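You operate a simulated robot arm through the tools that you are given. There is no shell and no other tool. Be economical: measure what you need, move in short steps, check, and stop when the job is done.

Carry out the task below with a simulated two-armed robot. There is one attempt and no reset: what you move stays moved.

Task
Take the bench cloth from the top of the spinner bench and lay it out flat on the top of the lid table.

It is judged by the outcome, as a careful person would: the job done as asked, and still so three seconds after it is handed in. It fails if anything else is knocked over, pushed out of place, dropped, spilled or broken. Lids that push on must go on centred and level and be pressed home; caps that screw on are set level and turned clockwise until they are tight. Flat cloth is picked up by pressing the open fingertips on it (5 to 10 N) and closing them slowly along it; thin cloth reads only 2 to 8 mm in the jaws.

Robot
Two 7-joint arms with two-finger parallel grippers on one trunk, on a base that drives. Base frame: it is fixed to the floor where the robot stands at the start and does not move with it; the origin is under the middle of the robot, x ahead of it, y to its left, z up. Lengths are in mm, angles in degrees, forces in N, time in s.
The left shoulder is at the start at [70, 163, 1245], the right one opposite. With the tool pointing down near the work surface each hand reaches from about 380 to 880 mm from the robot's upright axis, wherever it stands, measured 20 degrees to its own side. Places, roughly: top of the lid table [-1500, 500, 800]. Payload 3.43 kg a hand.
The tool frame of a hand sits at the grasp point between the pads (the TCP): z along the fingers, y along the line on which they close. The tips reach 34 mm beyond it. The gripper opens to 128 mm. The fingers are 24 mm wide and 12 mm thick; the gripper's body (48 by 130 mm) begins 96 mm behind the TCP.
Orientation is that of the tool frame in the base frame, as a unit quaternion [x, y, z, w]. With the fingers straight down and closing along the base's y, the tool's x points along the base's -x, its y along +y and its z along -z.

Tools
- The arms move only by the tool move_arm. It takes "left_increments", "right_increments" or both (then of equal length, played together; a hand with none holds still); each is a list of rows, each a list of 3 entries, a list of its own where there are three numbers: the turn, a rotation vector about the tool's x, y, z in units of 120 degrees (1.0 is 120 degrees), then the shift along the tool's x, y, z in units of 400 mm (1.0 is 400 mm), then the gripper command, from -1 (fully open) to 1 (shut), values between in proportion. In form: [[[wx, wy, wz], [dx, dy, dz], hand], ...]. A call has 1 to 12 rows; each row is the pose to reach, as a shift and turn from the pose commanded when the call began, along the tool's axes at that moment. A call with a number of a shift or a turn outside -1 to 1 is refused whole. Rows are played at 5 a second. More than 50 mm and 8.6 degrees between two rows, or a gripper value outside its range, and nothing of the call is played. A pose out of reach is approached as far as the arm can. The call stops where the force on the tool passes 40 N (or 10 N more than at its start, if that is more) or the arm is blocked; 0.2 s more then pass. Each finger travels about 153 mm/s and halts on what it meets, pressing with about 41 N; the grip force reading is that of the motor and also rises with nothing between the fingers. The clock runs only during rows and for 0.2 s after the last one: add rows that repeat a pose to give the fingers time. The reply holds the time, the measured pose of the TCP, the force on the tool along the base axes, the opening and the grip force, in the units named above and with some noise, with the torque about the TCP (base axes, N m) and any sound that the robot's microphone picked up, and new pictures: "views" is both (left out), scene, wrist or none (wrist: the cameras of the hands that moved).
- Cameras (640 x 400 px; columns grow to the right, rows downward): "scene" is now at [140, -7.3, 1478.3]; the picture's right is [-0.15, -0.99, 0.00], its down [-0.59, 0.09, -0.80] and it looks along [0.79, -0.12, -0.60] (base axes); focal length 256 px, centre (320, 200). "left" rides on the left gripper at [76, 11, -160] in its tool frame; the picture's right is [-0.15, 0.99, 0.00], its down [-0.88, -0.13, -0.46] and it looks along [-0.45, -0.07, 0.89] (tool axes); focal length 234 px, centre (320, 200). "right" rides on the right gripper at [76, -11, -160] in its tool frame; the picture's right is [0.15, 0.99, 0.00], its down [-0.88, 0.13, -0.46] and it looks along [-0.45, 0.07, 0.89] (tool axes); focal length 234 px, centre (320, 200). There is no depth. A picture from a camera that has moved, and an enlarged one, comes with that camera's place and axes in the base frame and with its lens. The place of the scene camera against the robot may be out by one fixed shift of up to 12 mm in any direction.
- lift_body(by): slides the trunk up (or, below 0, down) by that many mm; the arms and the scene camera ride with it, the base frame stays. It gives what a move gives, with no picture.
- steer(legs): drives the robot by 1 to 6 legs, each [ahead, left, turn to the left] in mm, mm and degrees, along the robot's own axes; the way and the turn of a leg run together, so that a leg with both is an arc; at most 1500 mm and 180 degrees a leg. The arms and the cameras ride along, it lands a little off, and it stops where it bumps. It gives what a move gives, and a new picture of the scene camera.
- aim_head(pan, tilt): turns the head with the scene camera to pan (to the left, within 86 degrees either way) and tilt (down, from -29 to 69), counted from straight ahead of the robot. It gives what a move gives, and a new picture of the scene camera.
- close_up(camera, box): a new picture of the part [left, top, right, bottom] of that camera's present view, enlarged. The clock stands still meanwhile.
- finish_job(): hands the job in; it is judged then, once.

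Work in short steps. Places have to be worked out from the pictures, the camera data and where the tool is seen: move nearer, look again, correct. Check each grasp and each placing, and mend what went wrong. You have 120 turns and 260 pictures in all, those below and enlarged ones among them. Open the grippers and draw the arms clear of the work before you hand the job in, unless the task says otherwise; then end with one line.

The tools are called after "Request:" as a command line: name --argument value ..., lists and objects as JSON in quotes. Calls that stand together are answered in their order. move_arm: Moves the arms, as the interface text tells. Its arguments: {"type":"object","properties":{"left_increments":{"type":"array"},"right_increments":{"type":"array"},"views":{"type":"string","enum":["both","scene","wrist","none"]}},"required":[]} The other tools are called the same way: lift_body (by) slides the trunk up or down; steer (legs) drives the base; aim_head (pan, tilt) turns the head that bears the scene camera; close_up (camera, box) takes an enlarged picture of a part of a camera's view; finish_job () hands the job in.

At the start:

```text
clock: 0.0
left_eef_pos: [586.0, 138.1, 1098.1]
left_ee_rot: [-0.001, 1.0, 0.001, 0.0]
left_force: [-0.8, 0.1, 1.0]
left_torque: [0.04, 0.03, 0.0]
left_grip_width: 128.0
left_gripper_force: 0.1
right_eef_pos: [472.7, -355.6, 1151.8]
right_ee_rot: [0.0, 1.0, 0.0, 0.0]
right_force: [0.1, -0.7, -1.2]
right_torque: [0.01, -0.01, 0.02]
right_grip_width: 127.9
right_gripper_force: 0.1
trunk travel left (down, up): [-725.0, 215.0]
robot x, y, heading: [-1.6, -0.1, -0.1]
head pan, tilt: [-8.4, 36.7]
```

scene: 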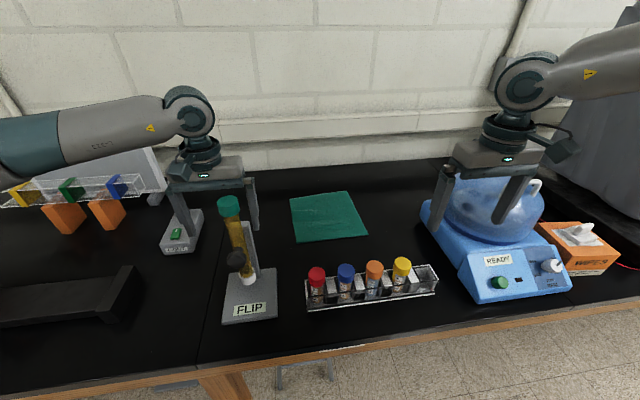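
right: 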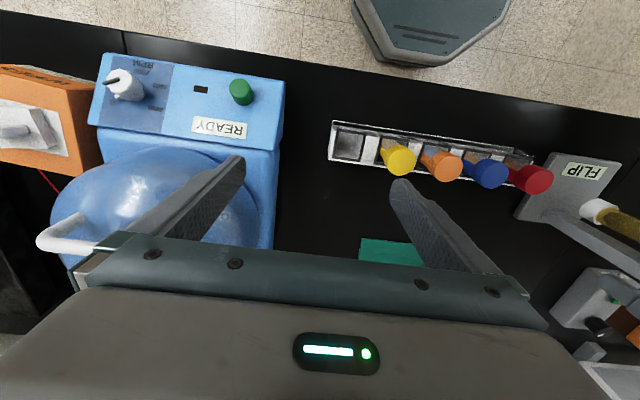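
left: 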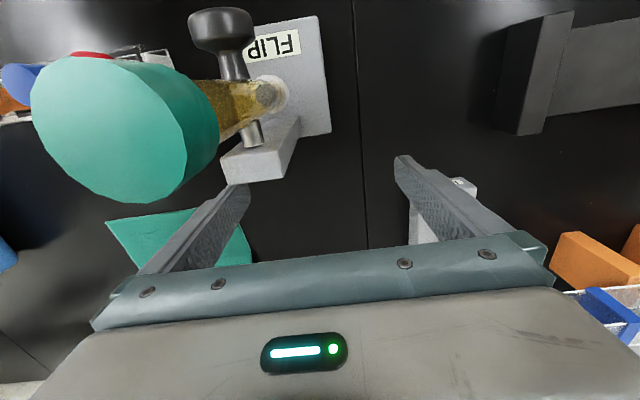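

The green cloth looks to lie at about x 670–900, y −231…−14, on a bench top at z≈925. A tall capped tube stands near [514, 98], up to z≈1200. I'll raise the trunk first so the arms come in from above.

Request:
lift_body --by 200

Request:
steer --legs '[[0, -110, 0]]'

Request:
aim_head --pan 0 --tilt 45

```text
clock: 2.2
left_eef_pos: [585.5, 136.5, 1299.3]
left_ee_rot: [-0.001, 1.0, 0.0, 0.0]
left_force: [-1.0, 0.2, 0.0]
left_torque: [0.01, -0.03, -0.02]
left_grip_width: 128.1
left_gripper_force: 0.1
right_eef_pos: [473.7, -355.7, 1353.0]
right_ee_rot: [0.0, 1.0, 0.0, -0.001]
right_force: [0.3, 0.5, 0.5]
right_torque: [0.02, 0.02, -0.01]
right_grip_width: 127.9
right_gripper_force: 0.0
trunk travel left (down, up): [-925.0, 15.0]
robot x, y, heading: [1.8, 2.8, -0.1]
head pan, tilt: [-8.4, 36.7]
```

```text
clock: 3.4
left_eef_pos: [585.4, 36.2, 1298.6]
left_ee_rot: [-0.001, 1.0, -0.003, 0.0]
left_force: [-0.2, 1.0, -0.1]
left_torque: [-0.05, 0.0, -0.01]
left_grip_width: 127.9
left_gripper_force: 0.1
right_eef_pos: [472.6, -457.9, 1354.0]
right_ee_rot: [-0.001, 1.0, -0.002, -0.001]
right_force: [0.3, 0.3, 0.8]
right_torque: [-0.05, 0.01, -0.03]
right_grip_width: 128.0
right_gripper_force: 0.0
trunk travel left (down, up): [-925.0, 15.0]
robot x, y, heading: [1.2, -113.4, 0.1]
head pan, tilt: [-8.4, 36.7]
camera scene: at [140.0, -108.9, 1678.4], right [-0.14, -0.99, 0.0], down [-0.59, 0.08, -0.8], along [0.79, -0.12, -0.6], focal length 256 px, centre (320, 200)
```

scene: 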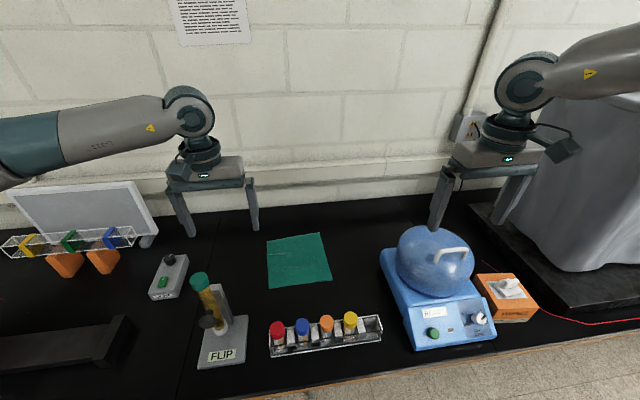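

```text
clock: 4.1
left_eef_pos: [585.8, 31.6, 1298.0]
left_ee_rot: [-0.003, 1.0, 0.0, 0.0]
left_force: [-0.1, 0.2, 0.4]
left_torque: [-0.01, 0.03, -0.01]
left_grip_width: 127.9
left_gripper_force: 0.0
right_eef_pos: [473.9, -461.6, 1352.4]
right_ee_rot: [-0.001, 1.0, -0.001, 0.0]
right_force: [-0.4, -0.2, 0.0]
right_torque: [-0.01, 0.0, 0.03]
right_grip_width: 127.9
right_gripper_force: 0.1
trunk travel left (down, up): [-925.0, 15.0]
robot x, y, heading: [-2.4, -108.9, -0.1]
head pan, tilt: [0.0, 45.0]
camera scene: at [135.2, -101.3, 1666.1], right [0.0, -1.0, 0.0], down [-0.71, 0.0, -0.71], along [0.71, 0.0, -0.71], focal length 256 px, centre (320, 200)
```

scene: 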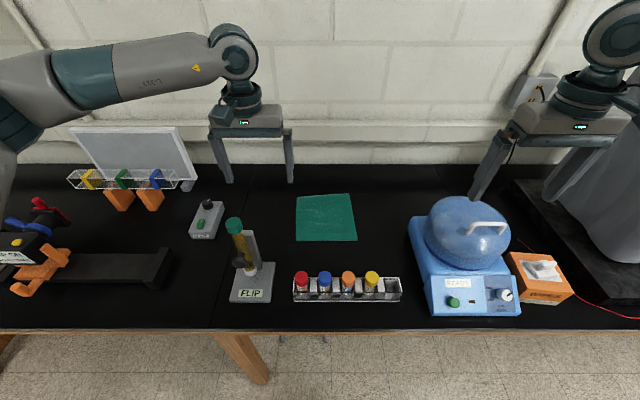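

The new camera view agrees: the near corners are at about [670, −24] and [675, −232]. I'll move both hands over those corners at a safe height. They turn so the fingers close along x with the wrist cameras outward, which keeps the two grippers apart.

Request:
move_arm --left_increments '[[[0, 0, 0.0625], [-0.025, -0.012, 0], 0], [[0, 0, 0.125], [-0.05, -0.024, 0], 0], [[0, 0, 0.1875], [-0.075, -0.036, 0], 0.3], [[0, 0, 0.25], [-0.1, -0.048, 0], 0.3], [[0, 0, 0.3125], [-0.125, -0.06, 0], 0.3], [[0, 0, 0.375], [-0.15, -0.072, 0], 0.3], [[0, 0, 0.4375], [-0.175, -0.084, 0], 0.3], [[0, 0, 0.5], [-0.2, -0.096, 0], 0.3], [[0, 0, 0.5625], [-0.225, -0.108, 0], 0.3], [[0, 0, 0.625], [-0.25, -0.12, 0], 0.3], [[0, 0, 0.6875], [-0.275, -0.132, 0], 0.3], [[0, 0, 0.75], [-0.3, -0.144, 0], 0.3]]' --right_increments '[[[0, 0, -0.0625], [-0.048, 0.05, 0], 0], [[0, 0, -0.125], [-0.096, 0.1, 0], 0], [[0, 0, -0.1875], [-0.145, 0.15, 0], 0.3], [[0, 0, -0.25], [-0.193, 0.2, 0], 0.3], [[0, 0, -0.3125], [-0.24, 0.25, 0], 0.3], [[0, 0, -0.375], [-0.29, 0.3, 0], 0.3], [[0, 0, -0.4375], [-0.338, 0.35, 0], 0.3], [[0, 0, -0.5], [-0.386, 0.4, 0], 0.3], [[0, 0, -0.5625], [-0.434, 0.45, 0], 0.3], [[0, 0, -0.625], [-0.482, 0.5, 0], 0.3], [[0, 0, -0.6875], [-0.53, 0.55, 0], 0.3], [[0, 0, -0.75], [-0.58, 0.6, 0], 0.3]]'

```text
clock: 6.7
left_eef_pos: [581.1, -26.0, 1249.0]
left_ee_rot: [0.577, 0.816, 0.033, 0.021]
left_force: [0.5, 0.8, 0.8]
left_torque: [-0.01, -0.02, -0.01]
left_grip_width: 45.0
left_gripper_force: 0.0
left hand out of reach, approached as far as the arm can: row 8, 9, 10, 11, 12
right_eef_pos: [456.0, -222.1, 1301.2]
right_ee_rot: [-0.67, 0.742, -0.024, 0.019]
right_force: [-0.1, -0.4, -0.5]
right_torque: [0.0, 0.02, -0.03]
right_grip_width: 44.6
right_gripper_force: 0.0
right hand out of reach, approached as far as the arm can: row 7, 8, 9, 10, 11, 12
trunk travel left (down, up): [-925.0, 15.0]
robot x, y, heading: [0.1, -109.1, 0.1]
head pan, tilt: [0.0, 45.0]
camera scene: at [135.2, -99.9, 1666.1], right [0.0, -1.0, 0.0], down [-0.71, 0.0, -0.71], along [0.71, 0.0, -0.71], focal length 256 px, centre (320, 200)
camera right: at [450.9, -296.5, 1462.9], right [-1.0, -0.05, -0.06], down [-0.07, 0.89, 0.44], along [0.03, 0.45, -0.89], focal length 234 px, centre (320, 200)
camera left: at [555.1, 44.2, 1408.4], right [0.98, 0.19, 0.08], down [0.14, -0.89, 0.44], along [0.15, -0.42, -0.89], focal length 234 px, centre (320, 200)
```

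scene: 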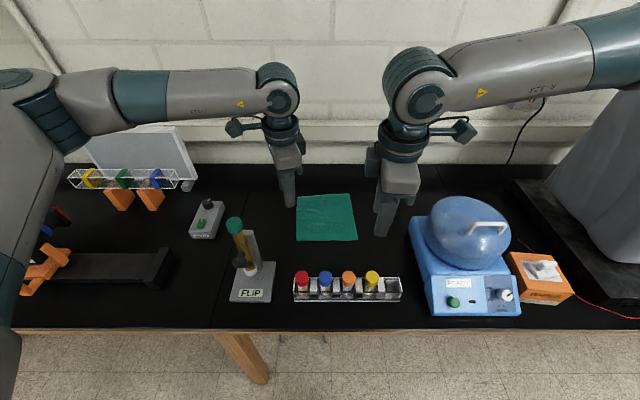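
right: 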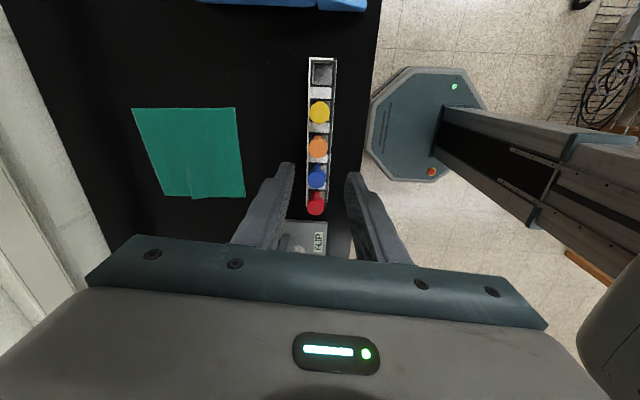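
left: 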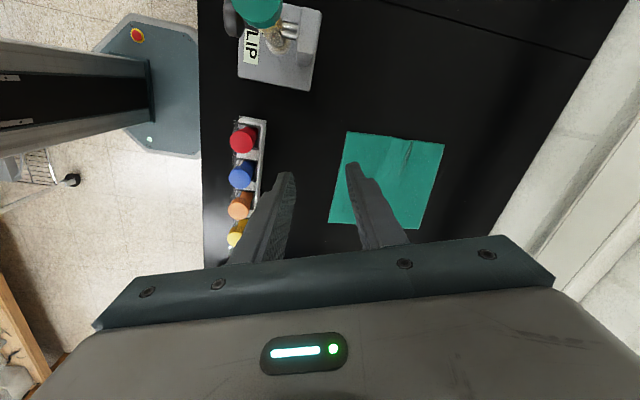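

Both arms stopped short in x, which may come from the height or the yaw. I'll test with a modest descent of both hands to see which pose the next command starts from.

Request:
move_arm --left_increments '[[[0, 0, 0], [0, 0, 0.1], 0.3], [[0, 0, 0], [0, 0, 0.2], 0.3], [[0, 0, 0], [0, 0, 0.25], 0.3]]' --right_increments '[[[0, 0, 0], [0, 0, 0.1], 0.3], [[0, 0, 0], [0, 0, 0.2], 0.3], [[0, 0, 0], [0, 0, 0.3], 0.3]]' --views "scene"

```text
clock: 7.5
left_eef_pos: [593.0, -28.0, 1143.1]
left_ee_rot: [0.577, 0.816, 0.036, 0.022]
left_force: [0.2, 0.3, 0.3]
left_torque: [-0.05, 0.0, 0.0]
left_grip_width: 44.7
left_gripper_force: 0.1
right_eef_pos: [464.2, -257.1, 1198.9]
right_ee_rot: [-0.67, 0.742, -0.02, 0.02]
right_force: [1.0, -0.9, -0.1]
right_torque: [0.01, -0.01, 0.01]
right_grip_width: 44.5
right_gripper_force: 0.1
right hand out of reach, approached as far as the arm can: row 1, 2, 3
trunk travel left (down, up): [-925.0, 15.0]
robot x, y, heading: [0.9, -106.1, 0.1]
head pan, tilt: [0.0, 45.0]
camera scene: at [135.5, -104.3, 1666.1], right [0.0, -1.0, 0.0], down [-0.71, 0.0, -0.71], along [0.71, 0.0, -0.71], focal length 256 px, centre (320, 200)
```

scene: 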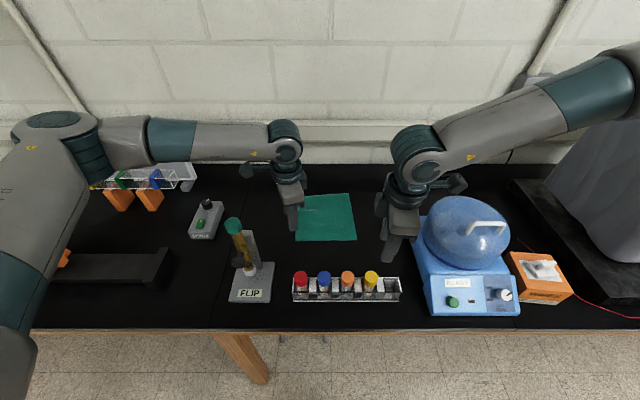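

The yawed pose is at the arms' limits. I'll go back to the native orientation, closing along y, where a spacing of about 165 mm still leaves room between the grippers.

Request:
move_arm --left_increments '[[[0.003, 0.002, -0.059], [0, 0, 0], 0.6], [[0.007, 0.004, -0.117], [0, 0, 0], 0.6], [[0.011, 0.007, -0.176], [0, 0, 0], 0.6], [[0.015, 0.009, -0.235], [0, 0, 0], 0.6], [[0.018, 0.011, -0.294], [0, 0, 0], 0.6], [[0.022, 0.013, -0.352], [0, 0, 0], 0.6], [[0.026, 0.015, -0.411], [0, 0, 0], 0.6], [[0.03, 0.018, -0.47], [0, 0, 0], 0.6], [[0.033, 0.02, -0.528], [0, 0, 0], 0.6], [[0.037, 0.022, -0.587], [0, 0, 0], 0.6], [[0.037, 0.022, -0.587], [0, 0, 0], 0.6]]' --right_increments '[[[-0.002, 0.002, 0.064], [0, 0, 0], 0.6], [[-0.004, 0.004, 0.128], [0, 0, 0], 0.6], [[-0.006, 0.006, 0.192], [0, 0, 0], 0.6], [[-0.008, 0.008, 0.256], [0, 0, 0], 0.6], [[-0.01, 0.01, 0.32], [0, 0, 0], 0.6], [[-0.012, 0.012, 0.384], [0, 0, 0], 0.6], [[-0.014, 0.014, 0.448], [0, 0, 0], 0.6], [[-0.016, 0.016, 0.512], [0, 0, 0], 0.6], [[-0.018, 0.018, 0.576], [0, 0, 0], 0.6], [[-0.02, 0.02, 0.64], [0, 0, 0], 0.6], [[-0.021, 0.021, 0.701], [0, 0, 0], 0.6]]' --views "none"

```text
clock: 9.9
left_eef_pos: [594.1, -26.0, 1143.8]
left_ee_rot: [0.0, 1.0, -0.002, -0.001]
left_force: [0.3, 0.2, -0.2]
left_torque: [0.04, -0.01, 0.02]
left_grip_width: 25.6
left_gripper_force: 0.0
right_eef_pos: [473.4, -263.8, 1198.1]
right_ee_rot: [0.002, 1.0, -0.003, 0.001]
right_force: [-0.2, 0.6, 0.8]
right_torque: [0.01, 0.02, -0.02]
right_grip_width: 25.8
right_gripper_force: 0.1
trunk travel left (down, up): [-925.0, 15.0]
robot x, y, heading: [2.0, -107.6, 0.0]
head pan, tilt: [0.0, 45.0]
```

Both hands are back to pointing straight down. Now I'll move them above the near corners at z≈1060.

Request:
move_arm --left_increments '[[[0, 0, 0], [-0.05, -0.01, 0], 0.6], [[0, 0, 0], [-0.1, -0.02, 0], 0.6], [[0, 0, 0], [-0.15, -0.03, 0], 0.6], [[0, 0, 0], [-0.2, -0.04, 0], 0.6], [[0, 0, 0], [-0.245, -0.0475, 0], 0.6], [[0, 0, 0], [-0.245, -0.0475, 0.07], 0.6], [[0, 0, 0], [-0.245, -0.0475, 0.14], 0.6], [[0, 0, 0], [-0.245, -0.0475, 0.21], 0.6]]' --right_increments '[[[0, 0, 0], [-0.11, 0.024, 0], 0.6], [[0, 0, 0], [-0.22, 0.048, 0], 0.6], [[0, 0, 0], [-0.33, 0.072, 0], 0.6], [[0, 0, 0], [-0.44, 0.1, 0], 0.6], [[0, 0, 0], [-0.547, 0.122, 0], 0.6], [[0, 0, 0], [-0.547, 0.122, 0.115], 0.6], [[0, 0, 0], [-0.547, 0.122, 0.23], 0.6], [[0, 0, 0], [-0.547, 0.122, 0.345], 0.6]]'

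```text
clock: 11.7
left_eef_pos: [692.5, -47.2, 1055.7]
left_ee_rot: [0.001, 1.0, -0.001, -0.001]
left_force: [-0.2, 0.2, -0.2]
left_torque: [0.07, -0.01, 0.02]
left_grip_width: 25.8
left_gripper_force: 0.1
right_eef_pos: [604.2, -337.3, 1163.6]
right_ee_rot: [0.001, 1.0, -0.002, 0.001]
right_force: [-0.5, -0.3, 0.1]
right_torque: [0.02, 0.02, 0.01]
right_grip_width: 25.5
right_gripper_force: 0.1
right hand out of reach, approached as far as the arm can: row 1, 2, 3, 4, 5, 6, 7, 8
trunk travel left (down, up): [-925.0, 15.0]
robot x, y, heading: [0.3, -112.8, 0.2]
head pan, tilt: [0.0, 45.0]
camera scene: at [136.2, -103.8, 1666.1], right [0.0, -1.0, 0.0], down [-0.71, 0.0, -0.71], along [0.71, 0.0, -0.71], focal length 256 px, centre (320, 200)
camera right: at [527.8, -347.4, 1324.7], right [-0.14, 0.99, 0.0], down [0.88, 0.13, 0.46], along [0.45, 0.06, -0.89], focal length 234 px, centre (320, 200)
camera left: at [618.4, -35.8, 1216.0], right [0.15, 0.99, 0.0], down [0.88, -0.13, 0.45], along [0.45, -0.07, -0.89], focal length 234 px, centre (320, 200)
```

scene: 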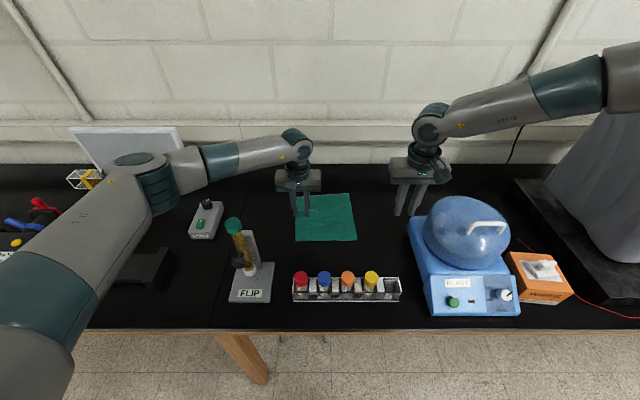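
right: 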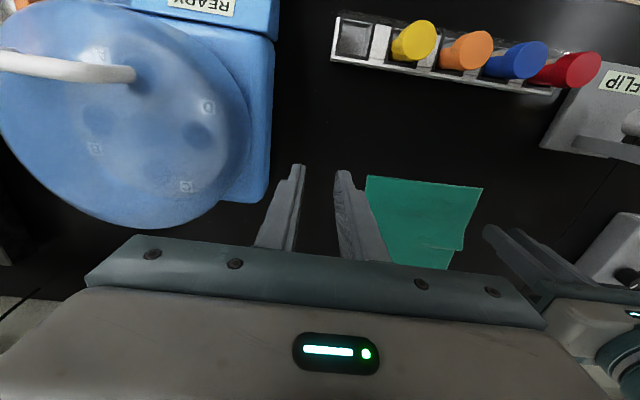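
left: 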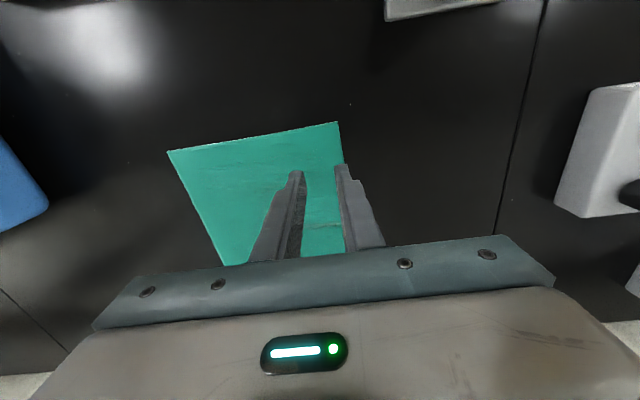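

The left hand is in place, but the right one veered off in y. I'll move the right hand inward along y alone and read the result.

Request:
move_arm --right_increments '[[[0, 0, 0], [0, 0.08, 0], 0.6], [[0, 0, 0], [0, 0.16, 0], 0.6], [[0, 0, 0], [0, 0.24, 0], 0.6], [[0, 0, 0], [0, 0.3, 0], 0.6], [[0, 0, 0], [0, 0.3, 0], 0.6]]' --views "none"

```text
clock: 12.9
left_eef_pos: [692.0, -46.1, 1056.8]
left_ee_rot: [0.0, 1.0, -0.002, -0.001]
left_force: [-0.4, -0.3, 0.2]
left_torque: [0.05, 0.0, -0.01]
left_grip_width: 25.6
left_gripper_force: 0.0
right_eef_pos: [565.5, -286.9, 1208.6]
right_ee_rot: [0.001, 1.0, -0.002, 0.001]
right_force: [-0.1, 0.4, 0.2]
right_torque: [0.02, -0.01, 0.02]
right_grip_width: 25.7
right_gripper_force: 0.1
right hand out of reach, approached as far as the arm can: row 1, 2, 3, 4, 5
trunk travel left (down, up): [-925.0, 15.0]
robot x, y, heading: [1.2, -113.2, 0.1]
head pan, tilt: [0.0, 45.0]
```

The right arm seems to be sliding along a joint limit because of its elbow posture. I'll take it back out and up towards its starting pose and see whether the posture recovers.

Request:
move_arm --right_increments '[[[0, 0, 0], [0.06, -0.08, -0.05], 0.6], [[0, 0, 0], [0.12, -0.16, -0.1], 0.6], [[0, 0, 0], [0.18, -0.24, -0.15], 0.6], [[0, 0, 0], [0.23, -0.32, -0.2], 0.6], [[0, 0, 0], [0.23, -0.4, -0.25], 0.6], [[0, 0, 0], [0.23, -0.44, -0.3], 0.6], [[0, 0, 0], [0.23, -0.44, -0.36], 0.6], [[0, 0, 0], [0.23, -0.44, -0.36], 0.6]]' --views "scene"

```text
clock: 14.7
left_eef_pos: [691.5, -47.2, 1057.9]
left_ee_rot: [0.001, 1.0, -0.001, -0.002]
left_force: [0.2, 0.1, 0.4]
left_torque: [-0.04, 0.01, 0.0]
left_grip_width: 25.6
left_gripper_force: 0.0
right_eef_pos: [472.8, -461.0, 1355.6]
right_ee_rot: [0.001, 1.0, -0.002, 0.001]
right_force: [-0.5, 0.5, -1.1]
right_torque: [0.02, -0.03, 0.02]
right_grip_width: 25.6
right_gripper_force: 0.0
trunk travel left (down, up): [-925.0, 15.0]
robot x, y, heading: [0.4, -107.4, 0.0]
head pan, tilt: [0.0, 45.0]
camera scene: at [135.3, -103.1, 1666.1], right [0.0, -1.0, 0.0], down [-0.71, 0.0, -0.71], along [0.71, 0.0, -0.71], focal length 256 px, centre (320, 200)
```

scene: 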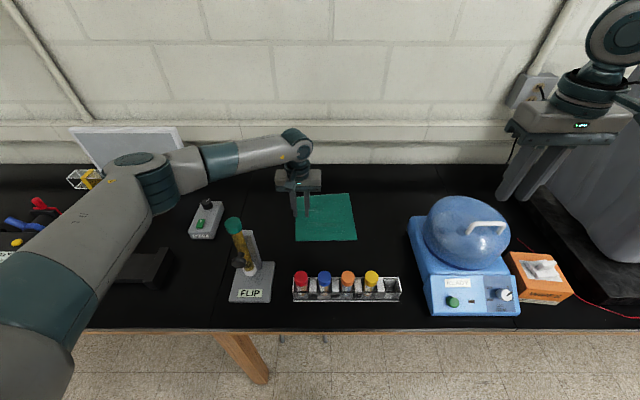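

The arm recovered exactly. I'll now bring the right hand in along a different path: forward at height first, then inward and down.

Request:
move_arm --right_increments '[[[0, 0, 0], [-0.1, 0, 0.06], 0.6], [[0, 0, 0], [-0.2, 0, 0.12], 0.6], [[0, 0, 0], [-0.3, 0, 0.18], 0.6], [[0, 0, 0], [-0.4, 0, 0.22], 0.6], [[0, 0, 0], [-0.5, 0, 0.25], 0.6], [[0, 0, 0], [-0.547, 0.03, 0.28], 0.6], [[0, 0, 0], [-0.547, 0.03, 0.28], 0.6]]' --views "scene"

```text
clock: 16.3
left_eef_pos: [691.8, -46.6, 1058.9]
left_ee_rot: [0.001, 1.0, -0.001, 0.0]
left_force: [-0.5, 0.2, 1.5]
left_torque: [-0.03, 0.03, 0.0]
left_grip_width: 25.5
left_gripper_force: 0.0
right_eef_pos: [689.2, -447.8, 1242.1]
right_ee_rot: [0.002, 1.0, -0.001, 0.001]
right_force: [-0.1, -1.1, 0.3]
right_torque: [-0.03, -0.02, -0.02]
right_grip_width: 25.7
right_gripper_force: 0.0
trunk travel left (down, up): [-925.0, 15.0]
robot x, y, heading: [-1.5, -106.8, 0.1]
head pan, tilt: [0.0, 45.0]
camera scene: at [134.3, -103.4, 1666.2], right [0.0, -1.0, 0.0], down [-0.71, 0.0, -0.71], along [0.71, 0.0, -0.71], focal length 256 px, centre (320, 200)
```

scene: 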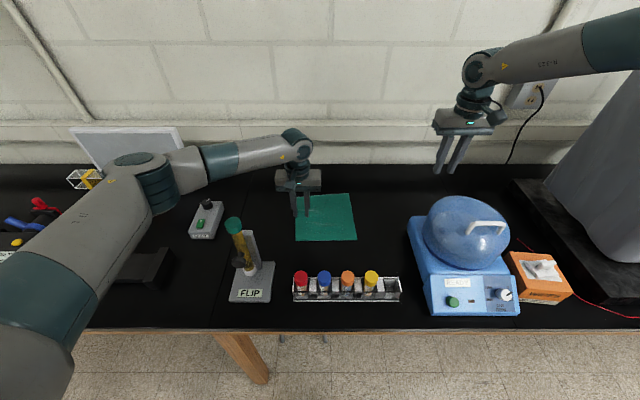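

The forward reach worked. Now I'll bring the right hand inward over the near-right corner.

Request:
move_arm --right_increments '[[[0, 0, 0], [0, 0.1, 0.02], 0.6], [[0, 0, 0], [0, 0.2, 0.05], 0.6], [[0, 0, 0], [0, 0.3, 0.1], 0.6], [[0, 0, 0], [0, 0.4, 0.15], 0.6], [[0, 0, 0], [0, 0.5, 0.2], 0.6], [[0, 0, 0], [0, 0.58, 0.25], 0.6], [[0, 0, 0], [0, 0.58, 0.35], 0.6], [[0, 0, 0], [0, 0.58, 0.45], 0.6]]'

```text
clock: 18.1
left_eef_pos: [691.6, -45.3, 1056.8]
left_ee_rot: [0.0, 1.0, -0.002, -0.001]
left_force: [0.5, 0.7, 0.3]
left_torque: [-0.04, 0.03, -0.02]
left_grip_width: 26.0
left_gripper_force: 0.1
right_eef_pos: [599.9, -334.3, 1164.1]
right_ee_rot: [0.001, 1.0, -0.001, 0.002]
right_force: [0.0, -1.0, -0.6]
right_torque: [0.03, -0.03, -0.03]
right_grip_width: 25.6
right_gripper_force: 0.0
right hand out of reach, approached as far as the arm can: row 2, 3, 4, 5, 6, 7, 8
trunk travel left (down, up): [-925.0, 15.0]
robot x, y, heading: [1.5, -109.5, 0.0]
head pan, tilt: [0.0, 45.0]
camera scene: at [135.6, -103.1, 1666.1], right [0.0, -1.0, 0.0], down [-0.71, 0.0, -0.71], along [0.71, 0.0, -0.71], focal length 256 px, centre (320, 200)
camera right: at [523.9, -344.3, 1324.6], right [-0.15, 0.99, 0.0], down [0.88, 0.13, 0.46], along [0.45, 0.06, -0.89], focal length 234 px, centre (320, 200)
```

scene: 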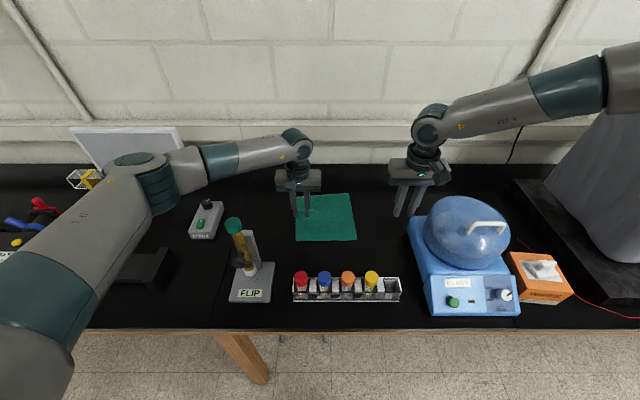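
right: 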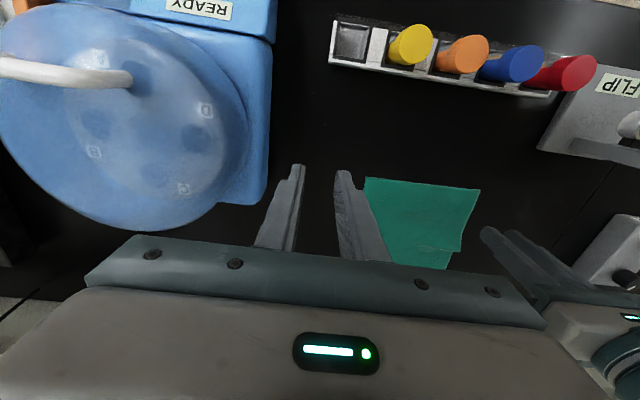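

The right arm can't reach that far inward from here; it needs its target further to its own side. I'll raise the left hand a bit and shift the robot back left by about 90 mm.

Request:
move_arm --left_increments '[[[0, 0, 0], [0, 0, -0.1], 0.6], [[0, 0, 0], [-0.05, 0, -0.2], 0.6]]' --right_increments '[[[0, 0, 0], [0, 0, -0.05], 0.6], [[0, 0, 0], [0, 0, -0.1], 0.6]]' --views "none"

Request:
steer --legs '[[0, 90, 0]]'

Request:
move_arm --right_increments '[[[0, 0, 0], [-0.08, 0, 0], 0.6], [[0, 0, 0], [-0.15, 0, 0], 0.6], [[0, 0, 0], [-0.22, 0.03, 0], 0.6], [[0, 0, 0], [-0.22, 0.06, 0], 0.6]]' --views "scene"

```text
clock: 18.7
left_eef_pos: [709.9, -46.0, 1141.5]
left_ee_rot: [0.0, 1.0, -0.001, -0.001]
left_force: [0.1, -1.2, -0.1]
left_torque: [-0.01, -0.02, 0.02]
left_grip_width: 25.6
left_gripper_force: 0.0
right_eef_pos: [602.8, -333.2, 1204.7]
right_ee_rot: [0.001, 1.0, -0.002, 0.001]
right_force: [-0.7, -0.6, 1.1]
right_torque: [0.02, 0.0, 0.01]
right_grip_width: 25.6
right_gripper_force: 0.0
trunk travel left (down, up): [-925.0, 15.0]
robot x, y, heading: [-2.8, -107.1, 0.0]
head pan, tilt: [0.0, 45.0]
```

```text
clock: 19.8
left_eef_pos: [710.8, 33.8, 1142.3]
left_ee_rot: [0.001, 1.0, 0.0, -0.001]
left_force: [-0.4, -1.5, 0.2]
left_torque: [0.08, -0.01, 0.01]
left_grip_width: 25.7
left_gripper_force: 0.1
right_eef_pos: [603.7, -254.5, 1202.3]
right_ee_rot: [0.001, 1.0, 0.0, 0.0]
right_force: [0.1, -0.1, -0.1]
right_torque: [0.05, -0.02, 0.0]
right_grip_width: 25.6
right_gripper_force: 0.0
trunk travel left (down, up): [-925.0, 15.0]
robot x, y, heading: [3.6, -24.7, 0.1]
head pan, tilt: [0.0, 45.0]
camera scene: at [135.2, -24.9, 1666.0], right [0.0, -1.0, -0.01], down [-0.71, 0.0, -0.71], along [0.71, 0.0, -0.71], focal length 256 px, centre (320, 200)
```

scene: 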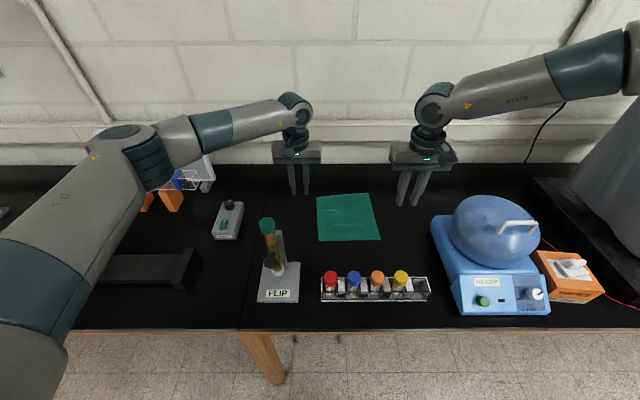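

```text
clock: 20.8
left_eef_pos: [710.5, 39.2, 1140.8]
left_ee_rot: [0.002, 1.0, -0.002, -0.002]
left_force: [0.1, 0.2, -0.1]
left_torque: [0.02, 0.0, -0.04]
left_grip_width: 25.6
left_gripper_force: 0.1
right_eef_pos: [653.5, -259.0, 1222.1]
right_ee_rot: [0.002, 1.0, -0.002, 0.001]
right_force: [0.5, -0.2, 0.5]
right_torque: [0.03, -0.01, 0.0]
right_grip_width: 25.4
right_gripper_force: 0.1
right hand out of reach, approached as far as the arm can: row 1, 2, 3, 4
trunk travel left (down, up): [-925.0, 15.0]
robot x, y, heading: [-0.8, -24.3, 0.0]
head pan, tilt: [0.0, 45.0]
camera scene: at [135.6, -15.1, 1666.0], right [0.0, -1.0, 0.0], down [-0.71, 0.0, -0.71], along [0.71, 0.0, -0.71], focal length 256 px, centre (320, 200)
```

scene: 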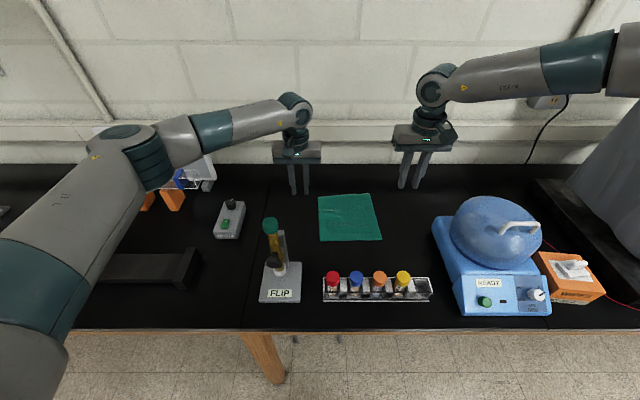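

The right arm keeps to about 20° on its own side. I'll shift the robot further left; the left hand has shown it can reach well inward.

Request:
steer --legs '[[0, 85, 0]]'

Request:
move_arm --right_increments '[[[0, 0, 0], [-0.03, -0.03, 0.05], 0.6], [[0, 0, 0], [-0.06, -0.03, 0.15], 0.6], [[0, 0, 0], [-0.097, -0.03, 0.25], 0.6], [[0, 0, 0], [-0.097, -0.03, 0.3], 0.6]]' --views "scene"

```text
clock: 21.8
left_eef_pos: [710.6, 112.7, 1141.2]
left_ee_rot: [0.003, 1.0, 0.001, -0.001]
left_force: [-0.1, 0.0, -0.1]
left_torque: [0.1, 0.0, 0.0]
left_grip_width: 25.5
left_gripper_force: 0.1
right_eef_pos: [651.4, -185.3, 1220.1]
right_ee_rot: [0.003, 1.0, 0.001, 0.001]
right_force: [-0.1, -0.5, 0.1]
right_torque: [0.11, -0.02, -0.01]
right_grip_width: 25.4
right_gripper_force: 0.0
trunk travel left (down, up): [-925.0, 15.0]
robot x, y, heading: [-2.1, 61.1, -0.3]
head pan, tilt: [0.0, 45.0]
camera scene: at [135.1, 57.5, 1666.0], right [0.0, -1.0, -0.01], down [-0.71, 0.01, -0.71], along [0.71, 0.0, -0.71], focal length 256 px, centre (320, 200)
```

scene: 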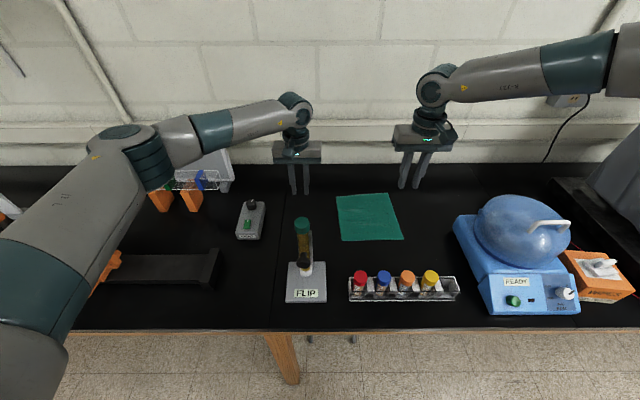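

```text
clock: 22.8
left_eef_pos: [711.5, 121.1, 1140.5]
left_ee_rot: [0.003, 1.0, -0.002, -0.002]
left_force: [0.0, 1.6, -0.2]
left_torque: [-0.04, -0.03, -0.01]
left_grip_width: 25.4
left_gripper_force: 0.1
right_eef_pos: [645.9, -227.2, 1148.5]
right_ee_rot: [0.004, 1.0, -0.002, 0.002]
right_force: [0.4, -0.4, 0.2]
right_torque: [-0.01, -0.01, 0.0]
right_grip_width: 25.5
right_gripper_force: 0.1
right hand out of reach, approached as far as the arm can: row 1, 2, 3, 4
trunk travel left (down, up): [-925.0, 15.0]
robot x, y, heading: [-0.1, 58.1, -0.1]
head pan, tilt: [0.0, 45.0]
camera scene: at [135.3, 67.2, 1666.1], right [0.0, -1.0, 0.0], down [-0.71, 0.0, -0.71], along [0.71, 0.0, -0.71], focal length 256 px, centre (320, 200)
```

scene: 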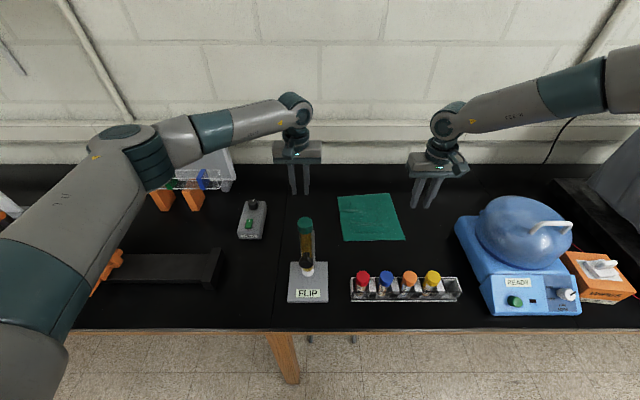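

Going lower pushes the right hand further outward. Next I'll check how far inward the left hand can go, to decide how far to shift the base.

Request:
move_arm --left_increments '[[[0, 0, 0], [0.02, -0.1, 0], 0.6], [[0, 0, 0], [0.045, -0.2, 0], 0.6], [[0, 0, 0], [0.045, -0.3, 0], 0.6], [[0, 0, 0], [0.045, -0.4, 0], 0.6], [[0, 0, 0], [0.045, -0.4, 0], 0.6]]' --views "scene"

```text
clock: 24.0
left_eef_pos: [695.2, -37.9, 1138.4]
left_ee_rot: [0.004, 1.0, -0.002, -0.001]
left_force: [-0.7, 1.0, 0.1]
left_torque: [0.01, 0.01, -0.02]
left_grip_width: 25.4
left_gripper_force: 0.0
right_eef_pos: [646.8, -227.6, 1149.0]
right_ee_rot: [0.003, 1.0, -0.002, 0.001]
right_force: [0.0, 0.0, -0.6]
right_torque: [0.01, -0.01, 0.0]
right_grip_width: 25.4
right_gripper_force: 0.1
trunk travel left (down, up): [-925.0, 15.0]
robot x, y, heading: [1.3, 60.6, -0.1]
head pan, tilt: [0.0, 45.0]
camera scene: at [135.2, 66.9, 1666.1], right [0.0, -1.0, 0.0], down [-0.71, 0.0, -0.71], along [0.71, 0.0, -0.71], focal length 256 px, centre (320, 200)
```

scene: 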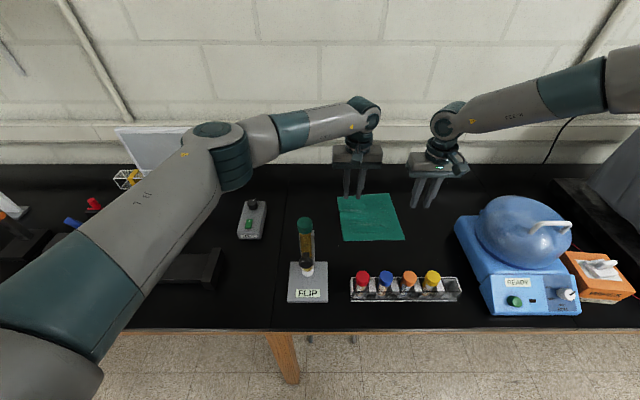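

The left arm reaches inward easily. I'll shift the base another 85 mm left and then reposition both hands over the near corners.

Request:
steer --legs '[[0, 85, 0]]'

Request:
move_arm --right_increments '[[[0, 0, 0], [-0.05, -0.08, 0], 0.6], [[0, 0, 0], [-0.1, -0.17, 0], 0.6], [[0, 0, 0], [-0.115, -0.17, 0.08], 0.6], [[0, 0, 0], [-0.115, -0.17, 0.15], 0.6], [[0, 0, 0], [-0.115, -0.17, 0.22], 0.6]]' --views "none"

```text
clock: 25.1
left_eef_pos: [696.3, 39.4, 1137.9]
left_ee_rot: [0.003, 1.0, 0.001, 0.0]
left_force: [-0.4, -1.2, 0.0]
left_torque: [0.07, 0.03, 0.01]
left_grip_width: 25.6
left_gripper_force: 0.0
right_eef_pos: [646.4, -150.1, 1147.8]
right_ee_rot: [0.003, 1.0, 0.001, 0.002]
right_force: [-0.6, -0.6, 0.2]
right_torque: [0.09, 0.01, 0.02]
right_grip_width: 25.7
right_gripper_force: 0.0
trunk travel left (down, up): [-925.0, 15.0]
robot x, y, heading: [-1.3, 142.9, -0.2]
head pan, tilt: [0.0, 45.0]
camera scene: at [135.5, 141.1, 1665.9], right [0.0, -1.0, -0.01], down [-0.71, 0.01, -0.71], along [0.71, 0.0, -0.71], focal length 256 px, centre (320, 200)
```

scene: 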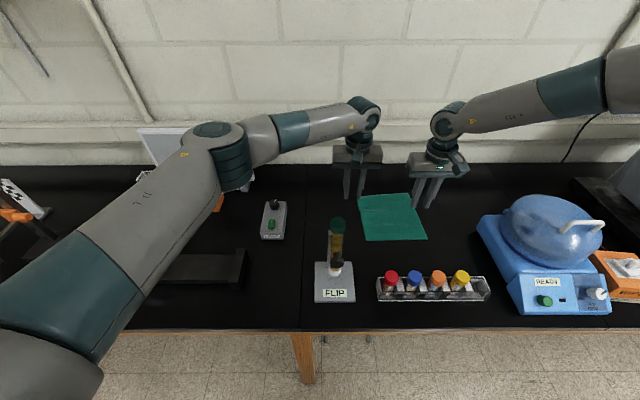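

```text
clock: 26.3
left_eef_pos: [694.7, 43.1, 1137.6]
left_ee_rot: [0.004, 1.0, -0.001, 0.0]
left_force: [0.1, 0.0, -0.2]
left_torque: [0.02, 0.02, 0.05]
left_grip_width: 25.6
left_gripper_force: 0.0
right_eef_pos: [650.8, -230.2, 1099.2]
right_ee_rot: [0.005, 1.0, 0.0, 0.002]
right_force: [0.5, -0.3, 0.3]
right_torque: [0.0, -0.01, 0.01]
right_grip_width: 25.5
right_gripper_force: 0.1
right hand out of reach, approached as far as the arm can: row 3, 4, 5
trunk travel left (down, up): [-925.0, 15.0]
robot x, y, heading: [-0.0, 144.7, -0.2]
head pan, tilt: [0.0, 45.0]
```

The right arm still hits a limit when descending. I'll test whether yawing the right hand the other way frees it, followed by a small forward and downward move.

Request:
move_arm --right_increments '[[[0, 0, 0.06], [0, 0, -0.05], 0.6], [[0, 0, 0.12], [0, 0, -0.05], 0.6], [[0, 0, 0.18], [0, 0, -0.05], 0.6], [[0, 0, 0.24], [0, 0, -0.05], 0.6], [[0, 0, 0.25], [-0.05, 0.0, 0], 0.6], [[0, 0, 0.25], [-0.1, 0.0, 0], 0.6], [[0, 0, 0.25], [-0.1, 0.0, 0.1], 0.6], [[0, 0, 0.25], [-0.1, 0.0, 0.15], 0.6]]' --views "scene"

```text
clock: 28.1
left_eef_pos: [695.4, 45.3, 1137.3]
left_ee_rot: [0.003, 1.0, -0.002, -0.001]
left_force: [-0.3, -0.3, 0.3]
left_torque: [0.03, 0.01, 0.02]
left_grip_width: 25.8
left_gripper_force: 0.0
right_eef_pos: [651.0, -242.8, 1093.0]
right_ee_rot: [0.262, 0.965, -0.001, 0.003]
right_force: [0.1, 0.5, 0.1]
right_torque: [-0.02, 0.03, 0.01]
right_grip_width: 25.8
right_gripper_force: 0.0
right hand out of reach, approached as far as the arm can: row 5, 6, 7, 8
trunk travel left (down, up): [-925.0, 15.0]
robot x, y, heading: [0.6, 144.8, -0.2]
head pan, tilt: [0.0, 45.0]
camera scene: at [135.6, 149.5, 1666.0], right [0.0, -1.0, 0.0], down [-0.71, 0.0, -0.71], along [0.71, 0.0, -0.71], focal length 256 px, centre (320, 200)
```

scene: 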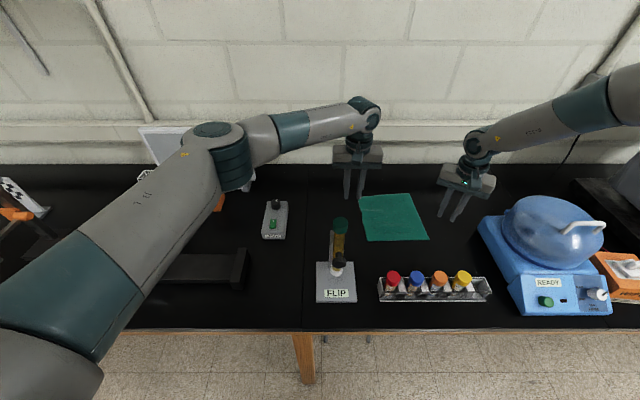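

Yaw makes no difference, so a two-handed pick here isn't practical: the right arm needs a low trunk, and the left forearm needs a high one to clear the tall tube. I'll pick up with the left hand alone and tidy the cloth with both hands at the lid table. First the right hand retracts up and out.

Request:
move_arm --right_increments '[[[0, 0, 0], [0, 0, -0.1], 0.6], [[0, 0, -0.06], [0, 0, -0.2], 0.6], [[0, 0, -0.12], [0.05, 0, -0.3], 0.6], [[0, 0, -0.18], [0.1, 0, -0.4], 0.6], [[0, 0, -0.24], [0.15, 0, -0.5], 0.6], [[0, 0, -0.25], [0.2, -0.02, -0.6], 0.6], [[0, 0, -0.25], [0.3, -0.02, -0.65], 0.6], [[0, 0, -0.25], [0.4, -0.02, -0.65], 0.6]]' --views "none"

Request:
steer --legs '[[0, -230, 0]]'

```text
clock: 29.9
left_eef_pos: [693.5, 46.3, 1138.8]
left_ee_rot: [0.004, 1.0, -0.002, 0.0]
left_force: [-0.3, 0.0, -0.6]
left_torque: [-0.01, 0.0, -0.02]
left_grip_width: 25.6
left_gripper_force: 0.0
right_eef_pos: [504.5, -168.5, 1352.8]
right_ee_rot: [0.003, 1.0, -0.002, 0.003]
right_force: [0.0, 0.2, 0.3]
right_torque: [-0.02, 0.0, -0.01]
right_grip_width: 25.8
right_gripper_force: 0.0
trunk travel left (down, up): [-925.0, 15.0]
robot x, y, heading: [-0.5, 145.5, 0.3]
head pan, tilt: [0.0, 45.0]
```

```text
clock: 31.7
left_eef_pos: [694.3, -183.9, 1137.6]
left_ee_rot: [0.003, 1.0, -0.004, -0.001]
left_force: [-0.4, -0.2, -0.4]
left_torque: [-0.04, 0.05, 0.0]
left_grip_width: 25.6
left_gripper_force: 0.1
right_eef_pos: [507.4, -397.2, 1352.7]
right_ee_rot: [0.003, 1.0, -0.002, 0.002]
right_force: [-0.8, -0.1, 0.0]
right_torque: [-0.07, 0.0, 0.01]
right_grip_width: 25.5
right_gripper_force: 0.0
trunk travel left (down, up): [-925.0, 15.0]
robot x, y, heading: [0.6, -87.1, 0.0]
head pan, tilt: [0.0, 45.0]
camera scene: at [135.1, -78.7, 1666.1], right [0.0, -1.0, 0.0], down [-0.71, 0.0, -0.71], along [0.71, 0.0, -0.71], focal length 256 px, centre (320, 200)
```

scene: 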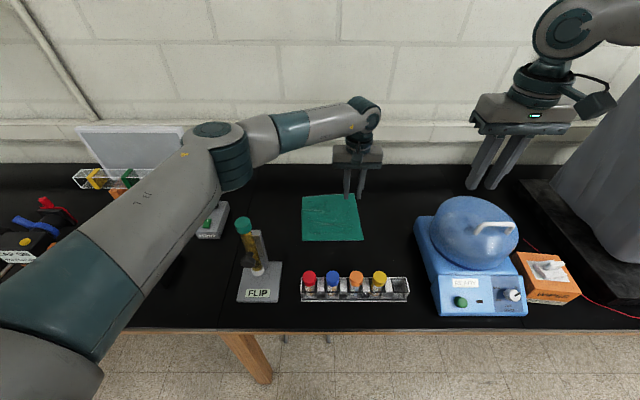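

The left hand is over the near edge with its forearm clear of the tall tube. I'll move to the middle of the near edge, descend to z≈990 and look.

Request:
move_arm --left_increments '[[[0, 0, 0], [0.01, 0.07, 0.05], 0.45], [[0, 0, 0], [0.01, 0.147, 0.12], 0.45], [[0, 0, 0], [0.01, 0.147, 0.22], 0.45], [[0, 0, 0], [0.01, 0.147, 0.31], 0.45], [[0, 0, 0], [0.01, 0.147, 0.37], 0.45]]'

```text
clock: 32.9
left_eef_pos: [690.1, -126.4, 989.2]
left_ee_rot: [0.001, 1.0, -0.003, -0.001]
left_force: [-0.2, 0.4, -0.5]
left_torque: [0.01, -0.02, -0.02]
left_grip_width: 35.2
left_gripper_force: 0.1
right_eef_pos: [507.4, -398.2, 1353.1]
right_ee_rot: [0.001, 1.0, -0.002, 0.002]
right_force: [0.1, 0.5, 0.2]
right_torque: [-0.02, -0.02, 0.0]
right_grip_width: 25.3
right_gripper_force: 0.0
trunk travel left (down, up): [-925.0, 15.0]
robot x, y, heading: [-3.5, -84.1, 0.2]
head pan, tilt: [0.0, 45.0]
camera scene: at [135.4, -80.6, 1666.1], right [0.0, -1.0, 0.0], down [-0.71, 0.0, -0.71], along [0.71, 0.0, -0.71], focal length 256 px, centre (320, 200)
camera left: at [615.9, -115.2, 1148.1], right [0.15, 0.99, -0.01], down [0.88, -0.13, 0.46], along [0.45, -0.07, -0.89], focal length 234 px, centre (320, 200)
```

scene: 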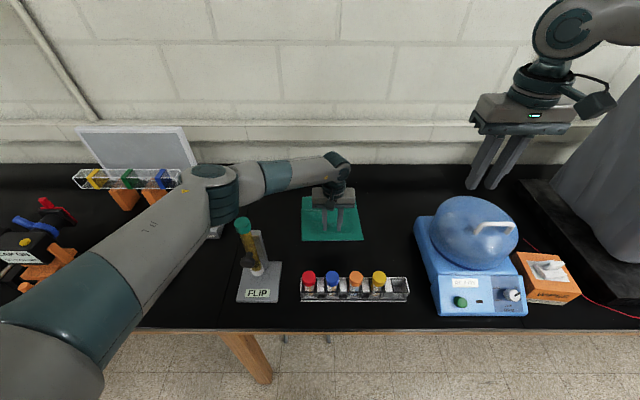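
left: 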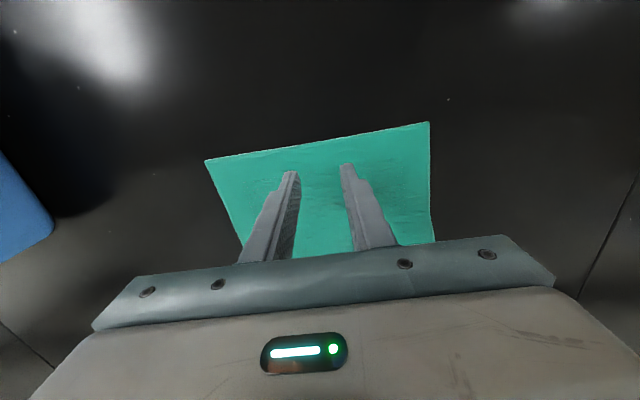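

The near edge is at x≈667 and the fingers straddle its middle. I'll move back 6 mm and creep down to contact.

Request:
move_arm --left_increments '[[[0, 0, 0], [0.015, 0, 0.02], 0.45], [[0, 0, 0], [0.015, 0, 0.04], 0.45], [[0, 0, 0], [0.015, 0, 0.05], 0.45], [[0, 0, 0], [0.015, 0, 0.055], 0.45], [[0, 0, 0], [0.015, 0, 0.055], 0.45]]' --views "none"

```text
clock: 34.1
left_eef_pos: [684.4, -127.2, 967.2]
left_ee_rot: [0.003, 1.0, -0.003, -0.001]
left_force: [-0.2, -0.7, 0.0]
left_torque: [0.01, -0.01, -0.03]
left_grip_width: 34.9
left_gripper_force: 0.0
right_eef_pos: [507.8, -401.3, 1352.1]
right_ee_rot: [0.003, 1.0, -0.002, 0.002]
right_force: [0.4, 1.5, -0.3]
right_torque: [-0.04, 0.0, 0.02]
right_grip_width: 25.7
right_gripper_force: 0.0
trunk travel left (down, up): [-925.0, 15.0]
robot x, y, heading: [-1.6, -87.5, -0.0]
head pan, tilt: [0.0, 45.0]
```

No contact yet at z=967, so I'll continue down in 2–3 mm steps.

Request:
move_arm --left_increments '[[[0, 0, 0], [0, 0, 0.007], 0.45], [[0, 0, 0], [0, 0, 0.014], 0.45], [[0, 0, 0], [0, 0, 0.014], 0.45]]' --views "none"

Request:
move_arm --left_increments '[[[0, 0, 0], [0, 0, 0.005], 0.45], [[0, 0, 0], [0, 0, 0.005], 0.45]]' --views "none"

```text
clock: 34.9
left_eef_pos: [685.0, -127.1, 962.6]
left_ee_rot: [0.002, 1.0, -0.002, -0.001]
left_force: [-0.4, -0.2, 0.0]
left_torque: [0.0, 0.02, -0.05]
left_grip_width: 35.3
left_gripper_force: 0.0
right_eef_pos: [507.5, -401.5, 1351.8]
right_ee_rot: [0.002, 1.0, -0.002, 0.002]
right_force: [0.5, -0.2, 0.1]
right_torque: [-0.01, 0.0, 0.01]
right_grip_width: 25.5
right_gripper_force: 0.1
trunk travel left (down, up): [-925.0, 15.0]
robot x, y, heading: [1.5, -90.2, 0.1]
head pan, tilt: [0.0, 45.0]
```

```text
clock: 35.5
left_eef_pos: [686.1, -127.6, 959.6]
left_ee_rot: [0.002, 1.0, -0.001, 0.0]
left_force: [-0.1, 0.3, 0.7]
left_torque: [0.02, -0.02, 0.0]
left_grip_width: 35.4
left_gripper_force: 0.0
right_eef_pos: [507.8, -400.8, 1353.0]
right_ee_rot: [0.002, 1.0, -0.002, 0.002]
right_force: [0.3, -0.1, 0.2]
right_torque: [0.0, 0.01, -0.02]
right_grip_width: 25.6
right_gripper_force: 0.0
trunk travel left (down, up): [-925.0, 15.0]
robot x, y, heading: [-0.0, -85.2, 0.1]
head pan, tilt: [0.0, 45.0]
```

Still clear; two more 2.5 mm steps down.

Request:
move_arm --left_increments '[[[0, 0, 0], [0, 0, 0.006], 0.45], [[0, 0, 0], [0, 0, 0.006], 0.45]]' --views "none"

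Request:
move_arm --left_increments '[[[0, 0, 0], [0, 0, 0.006], 0.45], [[0, 0, 0], [0, 0, 0.006], 0.45]]' --views "none"

```text
clock: 36.1
left_eef_pos: [685.1, -127.5, 958.3]
left_ee_rot: [0.003, 1.0, -0.002, 0.0]
left_force: [0.5, -0.1, 5.9]
left_torque: [0.01, -0.03, -0.02]
left_grip_width: 34.8
left_gripper_force: 0.0
right_eef_pos: [506.5, -400.8, 1351.4]
right_ee_rot: [0.003, 1.0, -0.001, 0.002]
right_force: [-0.1, 0.7, -0.9]
right_torque: [0.01, -0.03, 0.03]
right_grip_width: 25.6
right_gripper_force: 0.1
trunk travel left (down, up): [-925.0, 15.0]
robot x, y, heading: [-0.2, -89.3, -0.0]
head pan, tilt: [0.0, 45.0]
```

```text
clock: 36.7
left_eef_pos: [684.8, -126.3, 956.2]
left_ee_rot: [0.002, 1.0, -0.002, 0.001]
left_force: [5.2, 0.5, 20.4]
left_torque: [0.04, -0.17, 0.0]
left_grip_width: 35.3
left_gripper_force: 0.1
right_eef_pos: [504.5, -401.1, 1352.8]
right_ee_rot: [0.003, 1.0, -0.001, 0.002]
right_force: [0.8, -0.2, 0.2]
right_torque: [-0.02, 0.0, 0.03]
right_grip_width: 25.4
right_gripper_force: 0.2
trunk travel left (down, up): [-925.0, 15.0]
robot x, y, heading: [-1.5, -88.2, 0.1]
head pan, tilt: [0.0, 45.0]
```

The force is now 20 N, which is too much. I'll back off about 1.8 mm and close slowly along the cloth.

Request:
move_arm --left_increments '[[[0, 0, 0], [0, 0, -0.0045], 0.45], [[0, 0, 0], [0, 0, -0.0045], 0.5], [[0, 0, 0], [0, 0, -0.0045], 0.56], [[0, 0, 0], [0, 0, -0.0045], 0.62], [[0, 0, 0], [0, 0, -0.0045], 0.68], [[0, 0, 0], [0, 0, -0.0045], 0.74], [[0, 0, 0], [0, 0, -0.0045], 0.8], [[0, 0, 0], [0, 0, -0.0045], 0.86], [[0, 0, 0], [0, 0, -0.0045], 0.92], [[0, 0, 0], [0, 0, -0.0045], 1], [[0, 0, 0], [0, 0, -0.0045], 1], [[0, 0, 0], [0, 0, -0.0045], 1]]' --views "wrist"

```text
clock: 39.3
left_eef_pos: [682.9, -127.5, 957.5]
left_ee_rot: [0.002, 1.0, -0.003, 0.0]
left_force: [-0.9, -0.3, 11.6]
left_torque: [-0.02, -0.02, -0.01]
left_grip_width: 3.5
left_gripper_force: 38.0
right_eef_pos: [505.5, -400.0, 1352.3]
right_ee_rot: [0.002, 1.0, -0.002, 0.002]
right_force: [1.2, 0.8, -0.3]
right_torque: [0.01, -0.07, 0.02]
right_grip_width: 25.5
right_gripper_force: 0.0
trunk travel left (down, up): [-925.0, 15.0]
robot x, y, heading: [2.8, -91.4, -0.1]
head pan, tilt: [0.0, 45.0]
camera left: at [609.1, -115.3, 1116.9], right [0.15, 0.99, 0.0], down [0.88, -0.13, 0.46], along [0.45, -0.07, -0.89], focal length 234 px, centre (320, 200)
```

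left: 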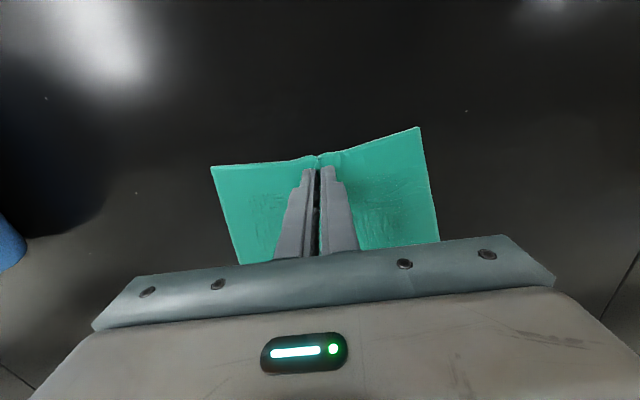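

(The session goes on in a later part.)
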